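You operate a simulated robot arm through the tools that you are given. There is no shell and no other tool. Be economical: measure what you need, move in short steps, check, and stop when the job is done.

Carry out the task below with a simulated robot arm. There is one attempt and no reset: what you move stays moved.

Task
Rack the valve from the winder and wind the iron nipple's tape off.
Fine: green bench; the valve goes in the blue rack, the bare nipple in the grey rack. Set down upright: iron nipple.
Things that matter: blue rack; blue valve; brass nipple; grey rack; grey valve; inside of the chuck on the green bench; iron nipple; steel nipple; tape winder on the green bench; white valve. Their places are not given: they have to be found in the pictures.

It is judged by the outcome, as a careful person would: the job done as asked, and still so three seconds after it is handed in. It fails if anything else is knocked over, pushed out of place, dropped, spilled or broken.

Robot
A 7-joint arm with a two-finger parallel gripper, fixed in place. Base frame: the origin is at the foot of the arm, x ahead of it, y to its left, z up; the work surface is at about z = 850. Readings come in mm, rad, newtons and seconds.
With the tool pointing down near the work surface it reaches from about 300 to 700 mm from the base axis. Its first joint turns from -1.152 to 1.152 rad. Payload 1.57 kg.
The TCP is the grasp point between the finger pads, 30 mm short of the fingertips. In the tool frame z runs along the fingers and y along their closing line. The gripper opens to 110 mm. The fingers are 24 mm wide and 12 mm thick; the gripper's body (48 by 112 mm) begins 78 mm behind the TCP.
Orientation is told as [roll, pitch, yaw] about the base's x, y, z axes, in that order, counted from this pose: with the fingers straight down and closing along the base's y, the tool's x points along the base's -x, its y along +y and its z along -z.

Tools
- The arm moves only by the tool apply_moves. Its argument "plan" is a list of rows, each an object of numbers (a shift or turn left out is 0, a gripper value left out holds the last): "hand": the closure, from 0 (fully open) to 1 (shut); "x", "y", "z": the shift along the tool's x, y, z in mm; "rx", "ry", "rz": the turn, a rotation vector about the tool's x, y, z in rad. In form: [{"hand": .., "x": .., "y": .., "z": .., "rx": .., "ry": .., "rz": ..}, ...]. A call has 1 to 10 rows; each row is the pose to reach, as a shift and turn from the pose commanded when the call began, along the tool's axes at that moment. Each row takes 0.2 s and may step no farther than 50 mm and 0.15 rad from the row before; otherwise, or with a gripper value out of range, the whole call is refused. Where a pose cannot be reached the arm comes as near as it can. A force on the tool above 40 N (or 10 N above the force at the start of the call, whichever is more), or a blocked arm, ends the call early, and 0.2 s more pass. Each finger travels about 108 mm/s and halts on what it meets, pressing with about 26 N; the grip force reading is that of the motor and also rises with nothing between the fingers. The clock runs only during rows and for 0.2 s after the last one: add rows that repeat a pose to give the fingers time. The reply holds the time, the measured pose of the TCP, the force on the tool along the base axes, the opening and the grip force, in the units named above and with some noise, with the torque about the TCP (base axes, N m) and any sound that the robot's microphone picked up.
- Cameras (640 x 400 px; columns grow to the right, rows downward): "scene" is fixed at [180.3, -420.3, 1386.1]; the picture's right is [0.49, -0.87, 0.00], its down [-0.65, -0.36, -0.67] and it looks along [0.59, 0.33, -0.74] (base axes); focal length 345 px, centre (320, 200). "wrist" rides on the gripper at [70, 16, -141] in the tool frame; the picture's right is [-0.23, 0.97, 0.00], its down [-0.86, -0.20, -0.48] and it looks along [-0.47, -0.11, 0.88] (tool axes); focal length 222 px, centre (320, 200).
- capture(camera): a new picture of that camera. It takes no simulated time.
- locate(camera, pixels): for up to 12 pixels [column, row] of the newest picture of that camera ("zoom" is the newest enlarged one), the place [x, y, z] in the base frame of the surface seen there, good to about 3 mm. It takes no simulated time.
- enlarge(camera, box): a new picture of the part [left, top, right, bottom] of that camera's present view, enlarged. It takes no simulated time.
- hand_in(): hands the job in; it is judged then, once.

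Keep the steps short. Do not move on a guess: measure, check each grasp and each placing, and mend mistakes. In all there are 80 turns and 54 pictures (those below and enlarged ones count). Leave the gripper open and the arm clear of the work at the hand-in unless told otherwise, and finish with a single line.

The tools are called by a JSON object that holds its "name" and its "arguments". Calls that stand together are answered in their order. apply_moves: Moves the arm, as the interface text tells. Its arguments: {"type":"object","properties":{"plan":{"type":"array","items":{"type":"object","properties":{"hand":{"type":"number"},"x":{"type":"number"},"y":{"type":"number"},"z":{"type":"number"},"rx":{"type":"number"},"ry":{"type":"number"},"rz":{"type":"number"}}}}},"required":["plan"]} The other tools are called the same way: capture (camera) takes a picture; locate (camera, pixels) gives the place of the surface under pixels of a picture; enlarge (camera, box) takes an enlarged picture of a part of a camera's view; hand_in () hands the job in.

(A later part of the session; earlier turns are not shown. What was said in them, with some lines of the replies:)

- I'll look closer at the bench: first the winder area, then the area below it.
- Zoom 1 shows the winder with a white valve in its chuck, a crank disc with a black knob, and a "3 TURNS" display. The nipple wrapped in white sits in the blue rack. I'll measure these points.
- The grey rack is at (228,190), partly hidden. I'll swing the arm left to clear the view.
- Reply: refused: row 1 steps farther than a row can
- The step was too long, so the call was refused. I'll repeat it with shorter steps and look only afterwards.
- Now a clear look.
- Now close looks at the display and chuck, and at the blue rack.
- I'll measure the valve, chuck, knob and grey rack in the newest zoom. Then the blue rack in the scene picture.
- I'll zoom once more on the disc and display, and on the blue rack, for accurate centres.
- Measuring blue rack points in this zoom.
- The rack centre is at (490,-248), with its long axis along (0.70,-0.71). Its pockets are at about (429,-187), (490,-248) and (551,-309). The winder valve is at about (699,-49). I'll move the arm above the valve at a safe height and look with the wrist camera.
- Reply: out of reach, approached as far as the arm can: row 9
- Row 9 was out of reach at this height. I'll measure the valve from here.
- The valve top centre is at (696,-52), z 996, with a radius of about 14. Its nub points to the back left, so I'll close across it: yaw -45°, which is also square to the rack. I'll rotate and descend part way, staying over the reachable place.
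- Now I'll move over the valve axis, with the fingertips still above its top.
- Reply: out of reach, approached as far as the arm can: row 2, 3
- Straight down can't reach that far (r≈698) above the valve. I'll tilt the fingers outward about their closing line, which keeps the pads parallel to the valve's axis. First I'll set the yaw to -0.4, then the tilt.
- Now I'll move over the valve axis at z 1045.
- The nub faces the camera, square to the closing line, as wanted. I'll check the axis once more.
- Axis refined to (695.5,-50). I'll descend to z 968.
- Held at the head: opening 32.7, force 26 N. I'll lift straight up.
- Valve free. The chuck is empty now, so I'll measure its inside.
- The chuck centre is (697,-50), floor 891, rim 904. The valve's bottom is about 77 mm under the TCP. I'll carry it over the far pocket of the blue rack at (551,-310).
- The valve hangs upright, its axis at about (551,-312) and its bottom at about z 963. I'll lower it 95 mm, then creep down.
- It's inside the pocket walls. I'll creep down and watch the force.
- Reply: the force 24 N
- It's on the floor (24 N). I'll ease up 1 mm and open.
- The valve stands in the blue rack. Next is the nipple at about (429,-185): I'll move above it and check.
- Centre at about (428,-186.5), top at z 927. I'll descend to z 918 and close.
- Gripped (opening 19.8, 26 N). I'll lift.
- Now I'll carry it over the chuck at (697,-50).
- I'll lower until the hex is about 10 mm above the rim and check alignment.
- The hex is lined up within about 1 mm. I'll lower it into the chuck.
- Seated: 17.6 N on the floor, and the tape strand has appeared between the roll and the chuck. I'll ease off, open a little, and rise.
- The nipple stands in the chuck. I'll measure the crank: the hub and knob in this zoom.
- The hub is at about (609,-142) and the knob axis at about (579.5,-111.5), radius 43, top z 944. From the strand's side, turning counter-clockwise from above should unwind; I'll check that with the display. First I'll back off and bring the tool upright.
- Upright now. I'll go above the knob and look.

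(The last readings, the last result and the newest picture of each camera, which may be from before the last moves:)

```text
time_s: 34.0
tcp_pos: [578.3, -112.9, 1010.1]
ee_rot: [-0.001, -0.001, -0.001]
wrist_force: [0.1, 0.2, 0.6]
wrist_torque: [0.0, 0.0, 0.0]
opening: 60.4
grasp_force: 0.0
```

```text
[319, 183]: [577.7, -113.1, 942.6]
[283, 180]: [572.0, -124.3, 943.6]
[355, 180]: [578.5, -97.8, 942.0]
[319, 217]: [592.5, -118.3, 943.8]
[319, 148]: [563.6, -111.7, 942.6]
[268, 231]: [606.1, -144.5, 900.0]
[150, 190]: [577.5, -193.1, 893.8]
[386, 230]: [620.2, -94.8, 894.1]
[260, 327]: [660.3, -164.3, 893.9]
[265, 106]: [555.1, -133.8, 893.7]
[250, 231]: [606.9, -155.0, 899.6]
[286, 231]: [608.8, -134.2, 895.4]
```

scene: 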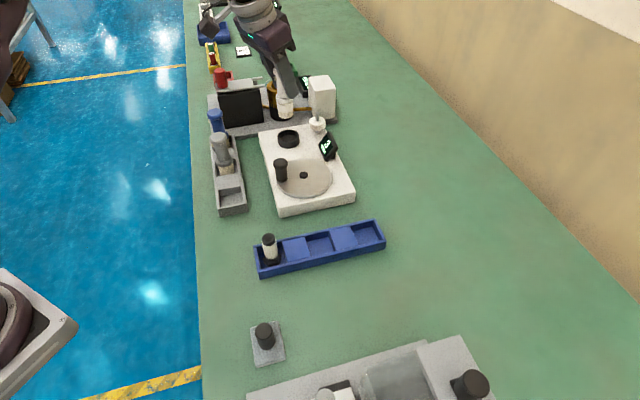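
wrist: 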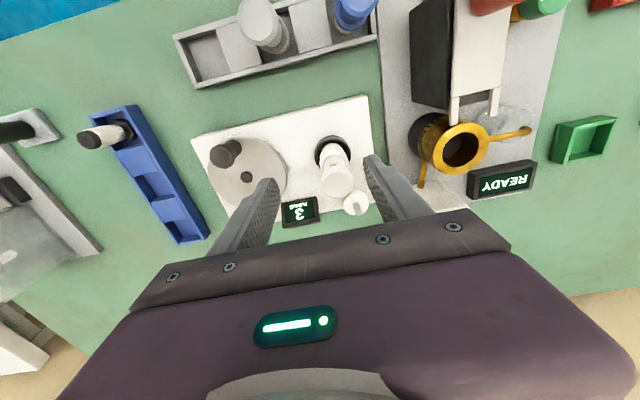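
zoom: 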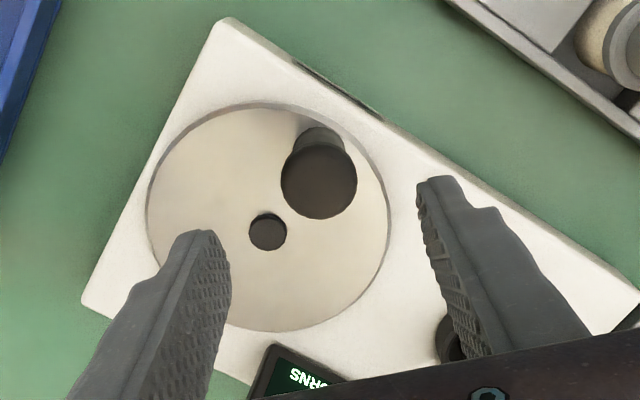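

The knob is at (577.5,-113) and the hub at (607.5,-144), radius 43. I'll descend to z 955 and grip the knob head.

{"name": "apply_moves", "arguments": {"plan": [{"z": 28}, {"z": 55}, {"z": 55}]}}

{"name": "apply_moves", "arguments": {"plan": [{"hand": 0.6}, {"hand": 0.7}, {"hand": 1}, {"hand": 1}]}}

```text
time_s: 34.8
tcp_pos: [579.1, -112.2, 955.2]
ee_rot: [-0.001, 0.0, 0.0]
wrist_force: [0.2, 0.1, 0.0]
wrist_torque: [0.03, 0.01, -0.02]
opening: 60.5
grasp_force: 0.0
```

```text
time_s: 35.8
tcp_pos: [580.5, -112.4, 955.7]
ee_rot: [0.001, -0.001, -0.001]
wrist_force: [1.2, -1.8, -2.0]
wrist_torque: [-0.07, -0.08, 0.0]
opening: 27.7
grasp_force: 38.3
```

Gripped (27.7). I'll try 30° counter-clockwise and watch forces.

{"name": "apply_moves", "arguments": {"plan": [{"x": 3.9, "y": -4.2}, {"x": 7.2, "y": -8.6}, {"x": 9.9, "y": -13.5}, {"x": 11.9, "y": -18.7}, {"x": 11.9, "y": -18.7}]}}

{"name": "enlarge", "arguments": {"camera": "scene", "box": [255, 90, 355, 205]}}

```text
time_s: 37.0
tcp_pos: [568.9, -129.5, 955.5]
ee_rot: [0.0, -0.003, 0.0]
wrist_force: [5.9, -1.2, 10.4]
wrist_torque: [0.06, -0.23, 0.01]
opening: 27.7
grasp_force: 38.5
```

```text
3.48 times, centred on (305, 148) of scene
```

zoom: 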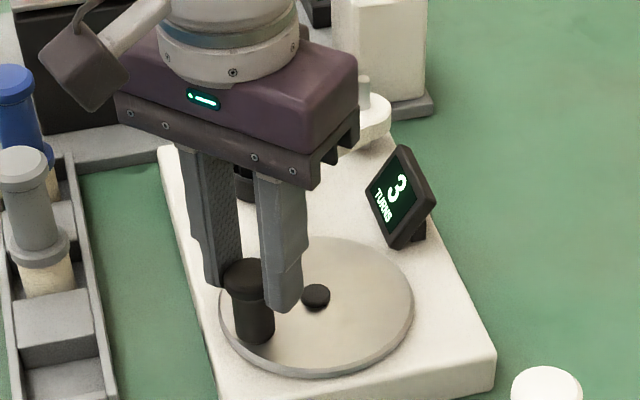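

The disc turns with the knob. I'll continue counter-clockwise about centre (608,-144), radius 42.2, by 225°.

{"name": "apply_moves", "arguments": {"plan": [{"x": 1.1, "y": -16.6}, {"x": -3.5, "y": -32.4}, {"x": -13.8, "y": -45.2}, {"x": -28.3, "y": -53.1}, {"x": -44.7, "y": -54.8}, {"x": -60.5, "y": -50.2}, {"x": -73.3, "y": -39.9}, {"x": -81.2, "y": -25.4}, {"x": -82.9, "y": -9.1}, {"x": -78.3, "y": 6.8}]}}

{"name": "enlarge", "arguments": {"camera": "scene", "box": [255, 90, 355, 205]}}

```text
time_s: 38.4
tcp_pos: [622.2, -187.9, 955.3]
ee_rot: [-0.01, -0.005, -0.001]
wrist_force: [1.2, -4.7, -3.8]
wrist_torque: [-0.05, -0.32, 0.0]
opening: 27.9
grasp_force: 38.1
stopped in row 6: the force on the tool passed its limit at 42 N (the readings are from after the stop); the commanded pose is now the measured one
```

```text
3.48 times, centred on (305, 148) of scene
```

zoom: 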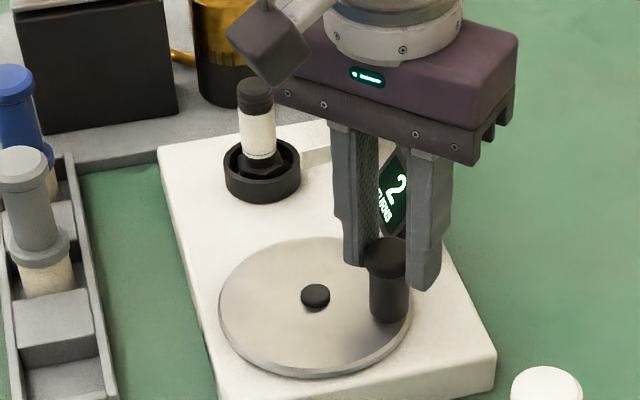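

The display now reads 2, so this direction unwinds. The stop point (622,-188) shows the true centre is nearer (608,-146.5), radius 43.5. I'll continue with the corrected circle and smaller steps.

{"name": "apply_moves", "arguments": {"plan": [{"x": -13.2, "y": 7.6}, {"x": -23.1, "y": 19.0}, {"x": -28.5, "y": 33.1}, {"x": -28.8, "y": 48.2}, {"x": -23.8, "y": 62.5}, {"x": -14.3, "y": 74.2}, {"x": -1.4, "y": 82}, {"x": 13.4, "y": 84.9}, {"x": 28.4, "y": 82.5}, {"x": 41.6, "y": 75.2}]}}

```text
time_s: 39.0
tcp_pos: [647.3, -169.7, 956.1]
ee_rot: [-0.015, -0.015, -0.004]
wrist_force: [9.0, -5.6, -10.8]
wrist_torque: [0.25, -0.92, 0.03]
opening: 27.9
grasp_force: 37.8
stopped in row 3: the force on the tool passed its limit at 45 N (the readings are from after the stop); the commanded pose is now the measured one
```

The residual force points outward. A refit gives a TCP circle with centre (611,-145), radius 45. Continuing on that.

{"name": "apply_moves", "arguments": {"plan": [{"x": -7, "y": 12.3}, {"x": -8.7, "y": 26.3}, {"x": -6, "y": 40.1}, {"x": 0.8, "y": 52.4}, {"x": 11.1, "y": 62}, {"x": 23.9, "y": 68}, {"x": 37.9, "y": 69.7}, {"x": 51.7, "y": 67}, {"x": 64, "y": 60.2}, {"x": 73.6, "y": 49.9}]}}

```text
time_s: 41.2
tcp_pos: [570.7, -122.6, 955.1]
ee_rot: [-0.02, -0.015, -0.003]
wrist_force: [-8.0, 2.8, 33.4]
wrist_torque: [0.34, 1.13, -0.01]
opening: 27.6
grasp_force: 38.9
```

A bit over one turn in total. The tool has picked up a small tilt and some load, so I'll open, straighten, and look.

{"name": "apply_moves", "arguments": {"plan": [{"hand": 0.6}, {"hand": 0.5}, {"hand": 0.5, "rx": -0.02, "ry": 0.015, "z": -2}, {"hand": 0.5, "rx": -0.02, "ry": 0.015, "z": -2}]}}

{"name": "enlarge", "arguments": {"camera": "scene", "box": [255, 90, 355, 205]}}

{"name": "enlarge", "arguments": {"camera": "wrist", "box": [200, 90, 440, 240]}}

```text
time_s: 42.2
tcp_pos: [572.5, -118.5, 956.0]
ee_rot: [0.004, 0.0, -0.001]
wrist_force: [-0.2, -0.2, -0.5]
wrist_torque: [0.0, -0.02, 0.0]
opening: 55.0
grasp_force: 0.0
```

```text
3.48 times, centred on (305, 148) of scene
```

zoom: 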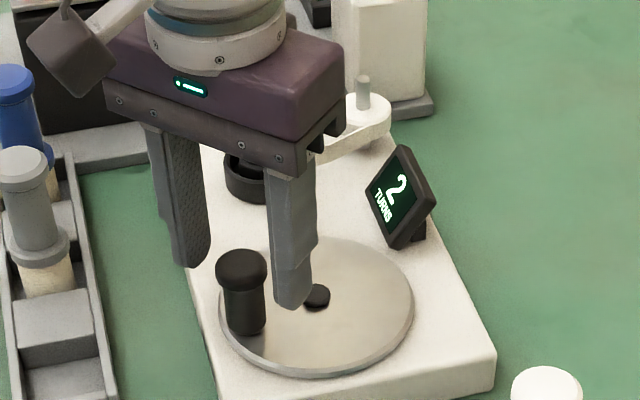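

```text
2.67 times, centred on (320, 165) of wrist
```

zoom: 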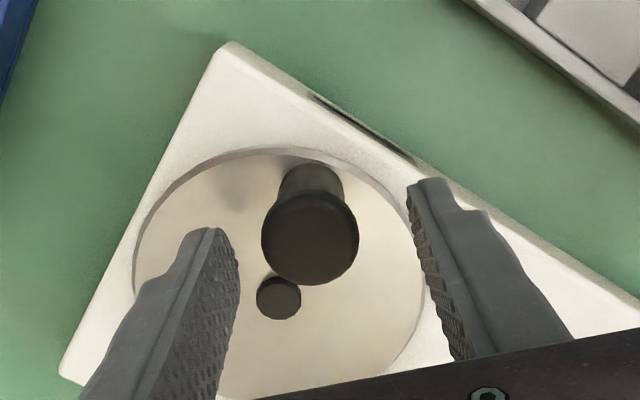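

Still 2, as expected after one turn. I'll locate the knob and hub from here.

{"name": "locate", "arguments": {"camera": "zoom", "pixels": [[310, 240], [264, 238], [355, 238], [310, 284], [310, 197], [278, 298], [258, 298], [300, 298], [278, 280], [278, 317]]}}

```text
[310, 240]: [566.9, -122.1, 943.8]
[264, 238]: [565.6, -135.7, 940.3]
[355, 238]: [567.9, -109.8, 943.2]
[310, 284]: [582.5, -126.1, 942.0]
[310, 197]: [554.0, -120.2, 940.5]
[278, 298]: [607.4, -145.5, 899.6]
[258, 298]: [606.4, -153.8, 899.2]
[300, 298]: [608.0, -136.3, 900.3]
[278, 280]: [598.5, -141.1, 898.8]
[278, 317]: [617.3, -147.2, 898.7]
```

Knob (567.4,-122.8), hub (607.5,-145): radius 45.7, angle 151°. I'll centre on the knob and regrip.

{"name": "apply_moves", "arguments": {"plan": [{"x": 5.1, "y": -4.3}, {"x": 5.1, "y": -4.3}, {"x": 5.1, "y": -4.3, "hand": 0.65}, {"x": 5.1, "y": -4.3, "hand": 1}, {"x": 5.1, "y": -4.3, "hand": 1}]}}

```text
time_s: 43.4
tcp_pos: [568.0, -122.7, 955.5]
ee_rot: [0.006, 0.001, -0.005]
wrist_force: [-5.6, 2.8, 2.5]
wrist_torque: [-0.01, 0.15, 0.0]
opening: 27.5
grasp_force: 38.5
```

Next: 200° counter-clockwise on the corrected circle.

{"name": "apply_moves", "arguments": {"plan": [{"x": 5.1, "y": -15}, {"x": 4.7, "y": -30.9}, {"x": -1, "y": -45.7}, {"x": -11.5, "y": -57.6}, {"x": -25.4, "y": -65.3}, {"x": -41.1, "y": -67.7}, {"x": -56.6, "y": -64.6}, {"x": -70.2, "y": -56.4}, {"x": -80.1, "y": -44}, {"x": -85.3, "y": -29}]}}

```text
time_s: 45.6
tcp_pos: [650.0, -154.0, 956.5]
ee_rot: [0.002, 0.006, -0.004]
wrist_force: [-28.5, 6.2, 4.5]
wrist_torque: [-0.29, 0.32, 0.01]
opening: 27.7
grasp_force: 37.9
```

Inward force of 28 N: the circle is slightly smaller. I'll use centre (606.5,-145), radius 44.7, and go on for 200°.

{"name": "apply_moves", "arguments": {"plan": [{"x": 2.3, "y": 15.5}, {"x": 8, "y": 30}, {"x": 18.2, "y": 41.6}, {"x": 31.8, "y": 49.1}, {"x": 47.1, "y": 51.5}, {"x": 62.4, "y": 48.5}, {"x": 75.6, "y": 40.4}, {"x": 85.4, "y": 28.3}, {"x": 90.4, "y": 13.6}, {"x": 90.1, "y": -1.9}]}}

```text
time_s: 47.8
tcp_pos: [562.7, -155.6, 956.3]
ee_rot: [0.002, -0.002, -0.004]
wrist_force: [-4.7, -0.3, -11.3]
wrist_torque: [-0.47, -0.04, 0.01]
opening: 27.9
grasp_force: 38.2
```

That went well; about 2.16 turns so far. Another 200°.

{"name": "apply_moves", "arguments": {"plan": [{"x": -5.7, "y": -14.5}, {"x": -15.9, "y": -26.1}, {"x": -29.5, "y": -33.6}, {"x": -44.8, "y": -36}, {"x": -60.1, "y": -33}, {"x": -73.3, "y": -24.9}, {"x": -83.1, "y": -12.8}, {"x": -88.1, "y": 1.9}, {"x": -87.8, "y": 17.4}, {"x": -82.1, "y": 31.9}]}}

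{"name": "enlarge", "arguments": {"camera": "scene", "box": [255, 90, 355, 205]}}

```text
time_s: 50.0
tcp_pos: [646.1, -121.2, 955.8]
ee_rot: [0.007, -0.004, -0.002]
wrist_force: [4.6, 2.5, 1.7]
wrist_torque: [0.01, -0.6, -0.01]
opening: 27.8
grasp_force: 38.4
```

```text
3.48 times, centred on (305, 148) of scene
```

zoom: 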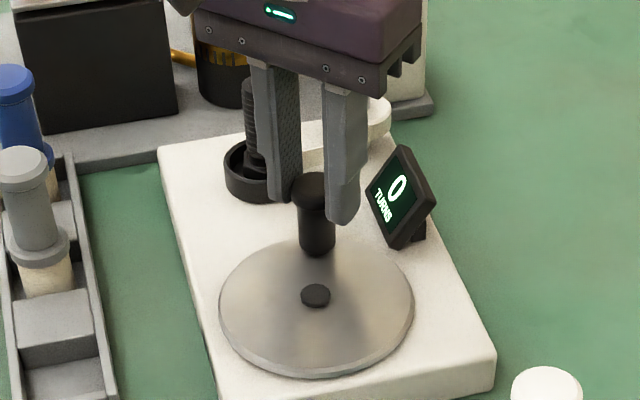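

The display reads 0 and the nipple looks dark. I'll finish the third full turn, about 100° back to the starting angle.

{"name": "apply_moves", "arguments": {"plan": [{"x": 10.2, "y": 11.6}, {"x": 23.8, "y": 19.1}, {"x": 39.1, "y": 21.5}, {"x": 54.4, "y": 18.5}, {"x": 67.6, "y": 10.4}, {"x": 68.6, "y": 9.4}]}}

{"name": "enlarge", "arguments": {"camera": "scene", "box": [255, 90, 355, 205]}}

```text
time_s: 51.4
tcp_pos: [573.7, -113.4, 956.9]
ee_rot: [0.002, 0.005, -0.003]
wrist_force: [-21.2, 18.2, 23.8]
wrist_torque: [0.13, 1.2, 0.03]
opening: 27.7
grasp_force: 37.4
```

```text
3.48 times, centred on (305, 148) of scene
```

zoom: 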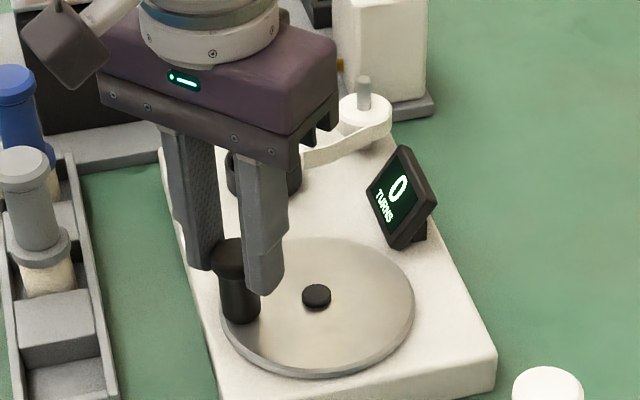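

3 turns done; the display reads 0. I'll release the knob and rise.

{"name": "apply_moves", "arguments": {"plan": [{"hand": 0.65}, {"hand": 0.5}, {"hand": 0.5}]}}

{"name": "apply_moves", "arguments": {"plan": [{"z": -25}, {"z": -60}, {"z": -95}, {"z": -95}]}}

{"name": "enlarge", "arguments": {"camera": "scene", "box": [235, 90, 355, 205]}}

```text
time_s: 52.2
tcp_pos: [577.6, -114.6, 955.4]
ee_rot: [0.004, -0.002, -0.005]
wrist_force: [0.5, -0.2, -0.5]
wrist_torque: [0.0, -0.01, -0.01]
opening: 55.2
grasp_force: 0.2
```

```text
time_s: 53.2
tcp_pos: [576.1, -114.2, 1052.7]
ee_rot: [0.003, 0.001, -0.003]
wrist_force: [-0.5, -0.3, 0.1]
wrist_torque: [-0.01, -0.01, -0.03]
opening: 54.8
grasp_force: 0.0
```

```text
3.48 times, centred on (295, 148) of scene
```

zoom: 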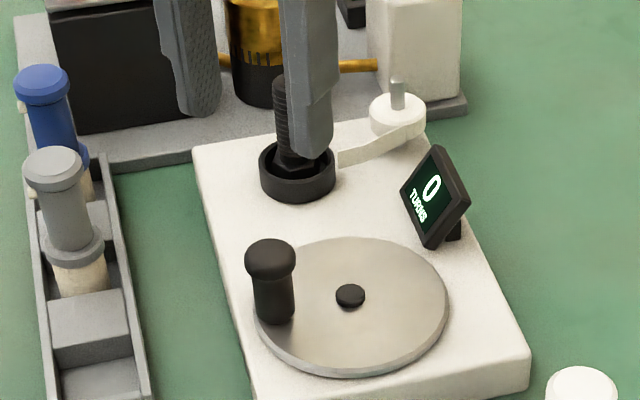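

The nipple is bare and the threads show. I'll go back over it with the same yaw and tilt as before.

{"name": "apply_moves", "arguments": {"plan": [{"x": -26, "y": 25, "rz": 0.135}, {"x": -52, "y": 50, "rz": 0.27}, {"x": -78, "y": 78, "rz": 0.4}, {"x": -78, "y": 78, "rz": 0.4}]}}

{"name": "apply_moves", "arguments": {"plan": [{"ry": -0.13}, {"ry": -0.26}, {"ry": -0.3}, {"ry": -0.3}]}}

```text
time_s: 54.2
tcp_pos: [655.5, -35.4, 1050.8]
ee_rot: [0.003, 0.003, -0.406]
wrist_force: [0.7, 0.1, -0.2]
wrist_torque: [0.01, 0.02, -0.04]
opening: 55.2
grasp_force: 0.0
```

```text
time_s: 55.2
tcp_pos: [655.7, -35.9, 1051.6]
ee_rot: [0.004, -0.298, -0.403]
wrist_force: [0.5, 0.7, 0.1]
wrist_torque: [0.0, -0.02, -0.02]
opening: 55.1
grasp_force: 0.1
```

{"name": "apply_moves", "arguments": {"plan": [{"x": -17.5, "y": 1.5, "z": 16.7}, {"x": -35.1, "y": 3.1, "z": 33.5}, {"x": -35.1, "y": 3.1, "z": 33.5}]}}

{"name": "enlarge", "arguments": {"camera": "wrist", "box": [220, 90, 420, 215]}}

```text
time_s: 56.0
tcp_pos: [696.1, -49.4, 1029.9]
ee_rot: [0.005, -0.298, -0.403]
wrist_force: [0.4, 0.6, 0.6]
wrist_torque: [-0.01, -0.01, 0.02]
opening: 55.3
grasp_force: 0.0
```

```text
3.20 times, centred on (320, 152) of wrist
```

zoom: 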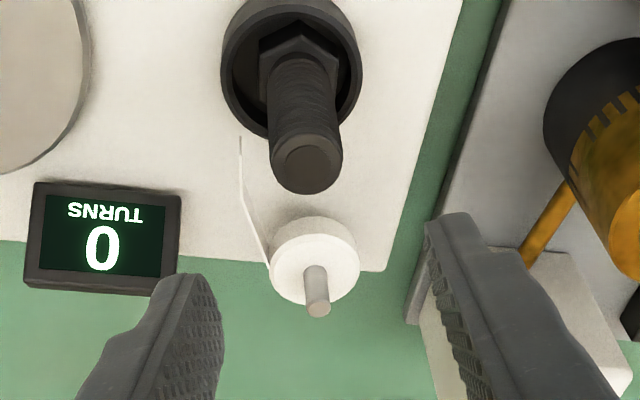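

{"name": "locate", "arguments": {"camera": "zoom", "pixels": [[241, 140], [245, 185], [255, 225], [309, 160], [272, 160], [342, 155]]}}

{"name": "locate", "arguments": {"camera": "scene", "pixels": [[225, 180], [230, 196], [215, 208], [248, 207]]}}

```text
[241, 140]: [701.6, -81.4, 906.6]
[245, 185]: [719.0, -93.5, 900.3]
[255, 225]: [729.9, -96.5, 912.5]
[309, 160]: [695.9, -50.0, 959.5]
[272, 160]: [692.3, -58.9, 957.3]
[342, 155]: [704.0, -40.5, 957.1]
```

```text
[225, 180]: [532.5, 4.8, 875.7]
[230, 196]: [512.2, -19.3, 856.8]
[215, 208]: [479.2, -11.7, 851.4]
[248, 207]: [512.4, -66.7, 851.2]
```

The strand lies below z 913, so with fingertips at about 922 I stay clear. I'll narrow the opening, descend to z 954, and close.

{"name": "apply_moves", "arguments": {"plan": [{"x": 7, "z": 24, "hand": 0.62}, {"x": 14.2, "z": 48.5}, {"x": 21.5, "z": 72.8}, {"x": 21.5, "z": 72.8}]}}

{"name": "apply_moves", "arguments": {"plan": [{"hand": 0.75}, {"hand": 1}, {"hand": 1}, {"hand": 1}]}}

{"name": "enlarge", "arguments": {"camera": "wrist", "box": [220, 90, 420, 215]}}

```text
time_s: 57.0
tcp_pos: [698.0, -49.4, 953.6]
ee_rot: [0.004, -0.3, -0.405]
wrist_force: [0.5, 0.3, 0.4]
wrist_torque: [0.0, 0.01, 0.01]
opening: 41.8
grasp_force: 0.0
```

```text
time_s: 58.0
tcp_pos: [697.9, -49.3, 954.3]
ee_rot: [0.004, -0.298, -0.403]
wrist_force: [-0.1, 0.1, -0.8]
wrist_torque: [-0.02, 0.06, 0.03]
opening: 19.6
grasp_force: 25.9
```

```text
3.20 times, centred on (320, 152) of wrist
```

zoom: 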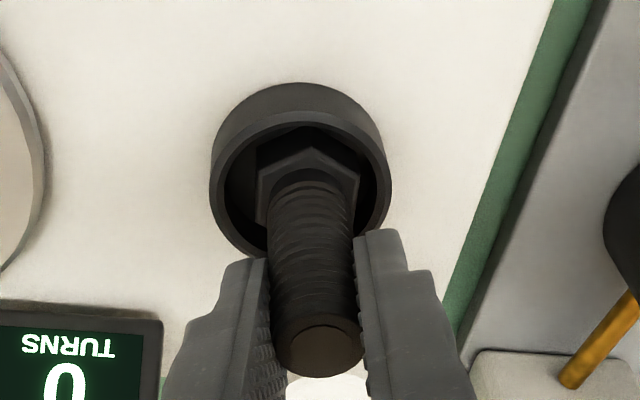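

Gripped (19.6). I'll lift straight up.

{"name": "apply_moves", "arguments": {"plan": [{"x": -4.4, "z": -14.3}, {"x": -13.3, "z": -43}, {"x": -22.2, "z": -71.6}, {"x": -25.2, "z": -81}]}}

{"name": "enlarge", "arguments": {"camera": "scene", "box": [190, 100, 310, 220]}}

```text
time_s: 59.0
tcp_pos: [697.6, -50.2, 1039.4]
ee_rot: [0.003, -0.298, -0.404]
wrist_force: [-0.4, 0.4, -1.0]
wrist_torque: [-0.03, 0.01, 0.0]
opening: 19.7
grasp_force: 26.1
```

```text
3.33 times, centred on (250, 160) of scene
```

zoom: 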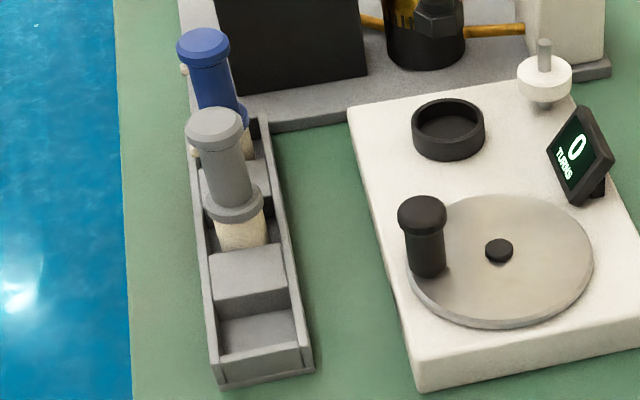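

The nipple is free. I'll measure the empty grey pocket precisely.

{"name": "locate", "arguments": {"camera": "zoom", "pixels": [[219, 360], [309, 347], [193, 160], [262, 122], [214, 305], [290, 290], [255, 330], [225, 345], [288, 340], [290, 315], [222, 325], [255, 318]]}}

{"name": "locate", "arguments": {"camera": "zoom", "pixels": [[212, 255], [283, 247], [216, 300], [289, 286], [215, 128], [200, 190], [237, 235], [240, 300], [258, 345], [210, 300]]}}

```text
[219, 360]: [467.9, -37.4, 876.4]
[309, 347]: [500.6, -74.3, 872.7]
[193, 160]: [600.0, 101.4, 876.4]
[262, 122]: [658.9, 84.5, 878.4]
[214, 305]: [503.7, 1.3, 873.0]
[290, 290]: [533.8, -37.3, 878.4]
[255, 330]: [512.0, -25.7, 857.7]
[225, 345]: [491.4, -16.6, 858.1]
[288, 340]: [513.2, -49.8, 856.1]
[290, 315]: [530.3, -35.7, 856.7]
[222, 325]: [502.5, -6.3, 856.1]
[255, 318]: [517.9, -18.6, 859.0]
```

```text
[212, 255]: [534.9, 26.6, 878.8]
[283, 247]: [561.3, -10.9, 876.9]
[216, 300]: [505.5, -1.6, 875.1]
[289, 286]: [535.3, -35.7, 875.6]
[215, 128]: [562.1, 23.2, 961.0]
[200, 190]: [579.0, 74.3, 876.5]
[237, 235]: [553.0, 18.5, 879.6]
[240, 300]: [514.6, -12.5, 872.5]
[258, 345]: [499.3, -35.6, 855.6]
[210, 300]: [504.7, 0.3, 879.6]
```

Pocket centre is at about (504,-35.5), floor 857, rim 877. I'll carry the nipple there.

{"name": "apply_moves", "arguments": {"plan": [{"x": 35.2, "y": -12.3, "z": -10.9}, {"x": 70.4, "y": -24.7, "z": -21.8}, {"x": 105.5, "y": -37, "z": -32.8}, {"x": 140.7, "y": -49.4, "z": -43.7}, {"x": 175.9, "y": -61.7, "z": -54.6}, {"x": 175.9, "y": -61.7, "z": -54.6}]}}

{"name": "apply_moves", "arguments": {"plan": [{"x": 8.9, "z": 28.6}, {"x": 17.8, "z": 57.3}, {"x": 23.7, "z": 76.4}, {"x": 23.7, "z": 76.4}]}}

{"name": "enlarge", "arguments": {"camera": "scene", "box": [190, 100, 310, 220]}}

{"name": "enlarge", "arguments": {"camera": "wrist", "box": [220, 90, 420, 215]}}

```text
time_s: 60.4
tcp_pos: [504.5, -34.2, 1038.2]
ee_rot: [0.002, -0.299, -0.403]
wrist_force: [0.3, -0.3, -1.5]
wrist_torque: [0.01, 0.02, 0.02]
opening: 20.0
grasp_force: 26.2
```

```text
time_s: 61.4
tcp_pos: [503.7, -35.4, 959.2]
ee_rot: [0.003, -0.298, -0.404]
wrist_force: [-0.5, 0.2, -1.2]
wrist_torque: [-0.01, -0.02, 0.02]
opening: 19.8
grasp_force: 26.2
```

```text
3.33 times, centred on (250, 160) of scene
```

zoom: 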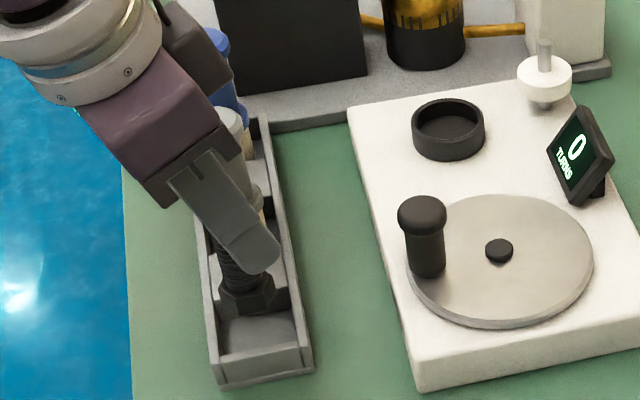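

```text
3.20 times, centred on (320, 152) of wrist
```

zoom: 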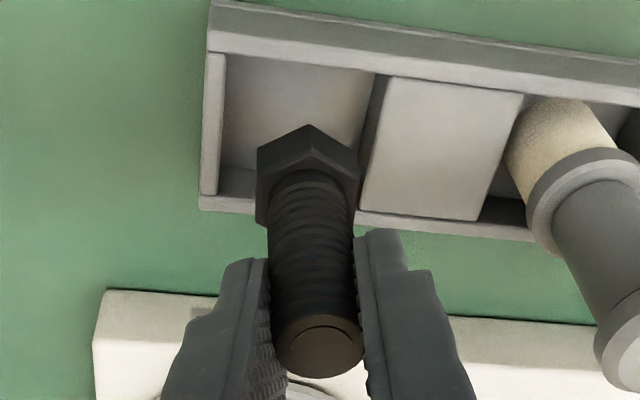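

Alignment looks right: the hex will drop into the end pocket. I'll lower it 30 mm and check.

{"name": "apply_moves", "arguments": {"plan": [{"x": 3, "z": 9.5}, {"x": 5.3, "z": 17.2}, {"x": 7.4, "z": 23.9}, {"x": 8.9, "z": 28.6}]}}

{"name": "enlarge", "arguments": {"camera": "wrist", "box": [220, 90, 420, 215]}}

```text
time_s: 62.4
tcp_pos: [502.0, -34.2, 929.2]
ee_rot: [0.004, -0.3, -0.402]
wrist_force: [0.4, 0.2, -1.6]
wrist_torque: [-0.02, -0.03, 0.02]
opening: 20.0
grasp_force: 25.9
```

```text
3.20 times, centred on (320, 152) of wrist
```

zoom: 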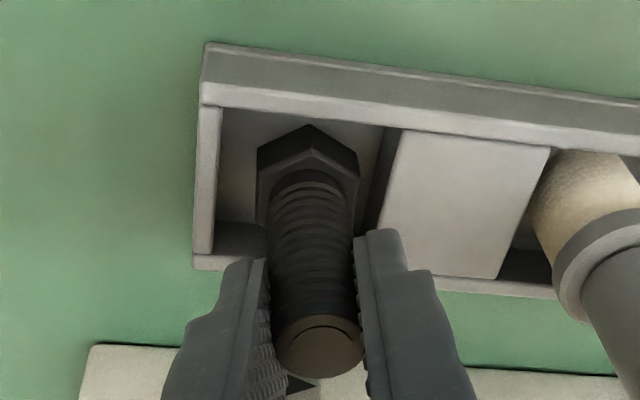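

In the pocket, clear of its walls. I'll creep down to the floor.

{"name": "apply_moves", "arguments": {"plan": [{"x": 0.9, "z": 2.9}, {"x": 1.8, "z": 5.7}, {"x": 2.4, "z": 7.6}, {"x": 2.7, "z": 8.6}]}}

{"name": "apply_moves", "arguments": {"plan": [{"x": 0.2, "z": 0.7}, {"x": 0.4, "z": 1.4}, {"x": 0.6, "z": 2.1}]}}

```text
time_s: 63.4
tcp_pos: [503.1, -34.5, 920.3]
ee_rot: [0.004, -0.298, -0.405]
wrist_force: [-1.7, 1.7, 5.2]
wrist_torque: [-0.02, 0.14, -0.01]
opening: 19.8
grasp_force: 26.0
```

```text
time_s: 64.2
tcp_pos: [503.5, -34.2, 918.2]
ee_rot: [0.004, -0.301, -0.406]
wrist_force: [0.1, -1.6, 19.9]
wrist_torque: [-0.18, 0.01, -0.02]
opening: 19.8
grasp_force: 26.0
```

On the floor (20 N). I'll ease up, open, and rise.

{"name": "apply_moves", "arguments": {"plan": [{"x": -0.5, "z": -1.7}, {"x": -0.5, "z": -1.7, "hand": 0.7}, {"x": -0.5, "z": -1.7, "hand": 0.62}, {"x": -0.5, "z": -1.7, "hand": 0.62}]}}

{"name": "apply_moves", "arguments": {"plan": [{"x": -8.9, "z": -28.6}, {"x": -17.8, "z": -57.3}, {"x": -26.7, "z": -86}, {"x": -41.5, "z": -133.7}]}}

{"name": "apply_moves", "arguments": {"plan": [{"x": 40, "hand": 0.3}, {"x": 80}, {"x": 120, "hand": 0}]}}

{"name": "capture", "arguments": {"camera": "scene"}}

{"name": "enlarge", "arguments": {"camera": "scene", "box": [190, 100, 310, 220]}}

```text
time_s: 65.2
tcp_pos: [503.6, -34.2, 919.6]
ee_rot: [0.003, -0.299, -0.403]
wrist_force: [0.1, 0.0, -0.8]
wrist_torque: [0.0, 0.01, -0.01]
opening: 41.7
grasp_force: 0.1
```

```text
time_s: 66.2
tcp_pos: [503.1, -35.4, 1059.1]
ee_rot: [0.003, -0.297, -0.402]
wrist_force: [0.0, -0.4, 0.2]
wrist_torque: [0.04, 0.01, -0.03]
opening: 41.8
grasp_force: 0.0
```

```text
time_s: 67.0
tcp_pos: [395.9, 10.7, 1023.5]
ee_rot: [0.006, -0.298, -0.406]
wrist_force: [-0.2, -0.4, 0.4]
wrist_torque: [-0.02, 0.0, -0.01]
opening: 109.8
grasp_force: 0.1
```

```text
5 pictures are left
```

scene: 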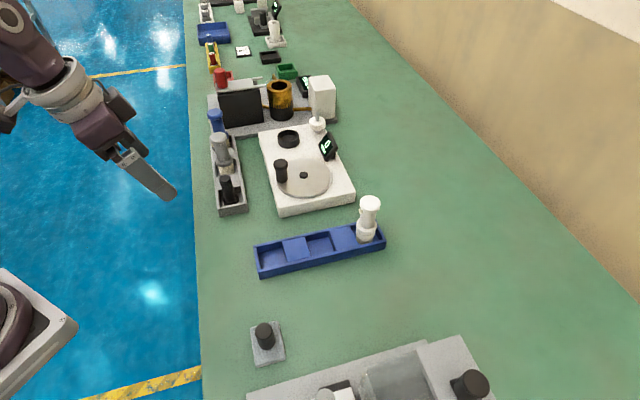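

```text
3.33 times, centred on (250, 160) of scene
```

zoom: 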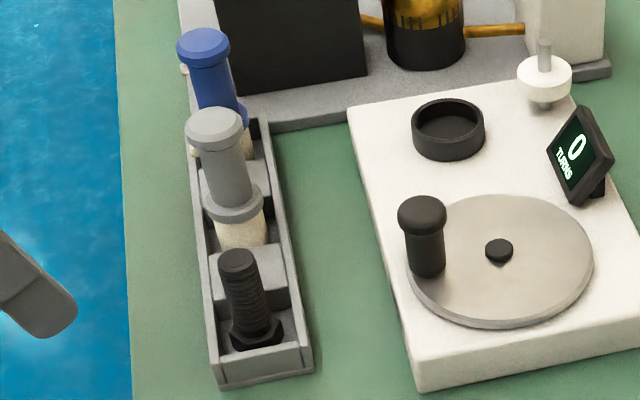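

The bare nipple stands upright in the grey rack and the white valve stands in the blue rack. The other pieces look undisturbed, the gripper is open and the arm is clear, so I'm handing in.

{"name": "hand_in", "arguments": {}}

```text
The job is handed in.
```

The white valve is in the blue rack, and the iron nipple has had all its tape wound off (display at 0) and stands upright in the grey rack.
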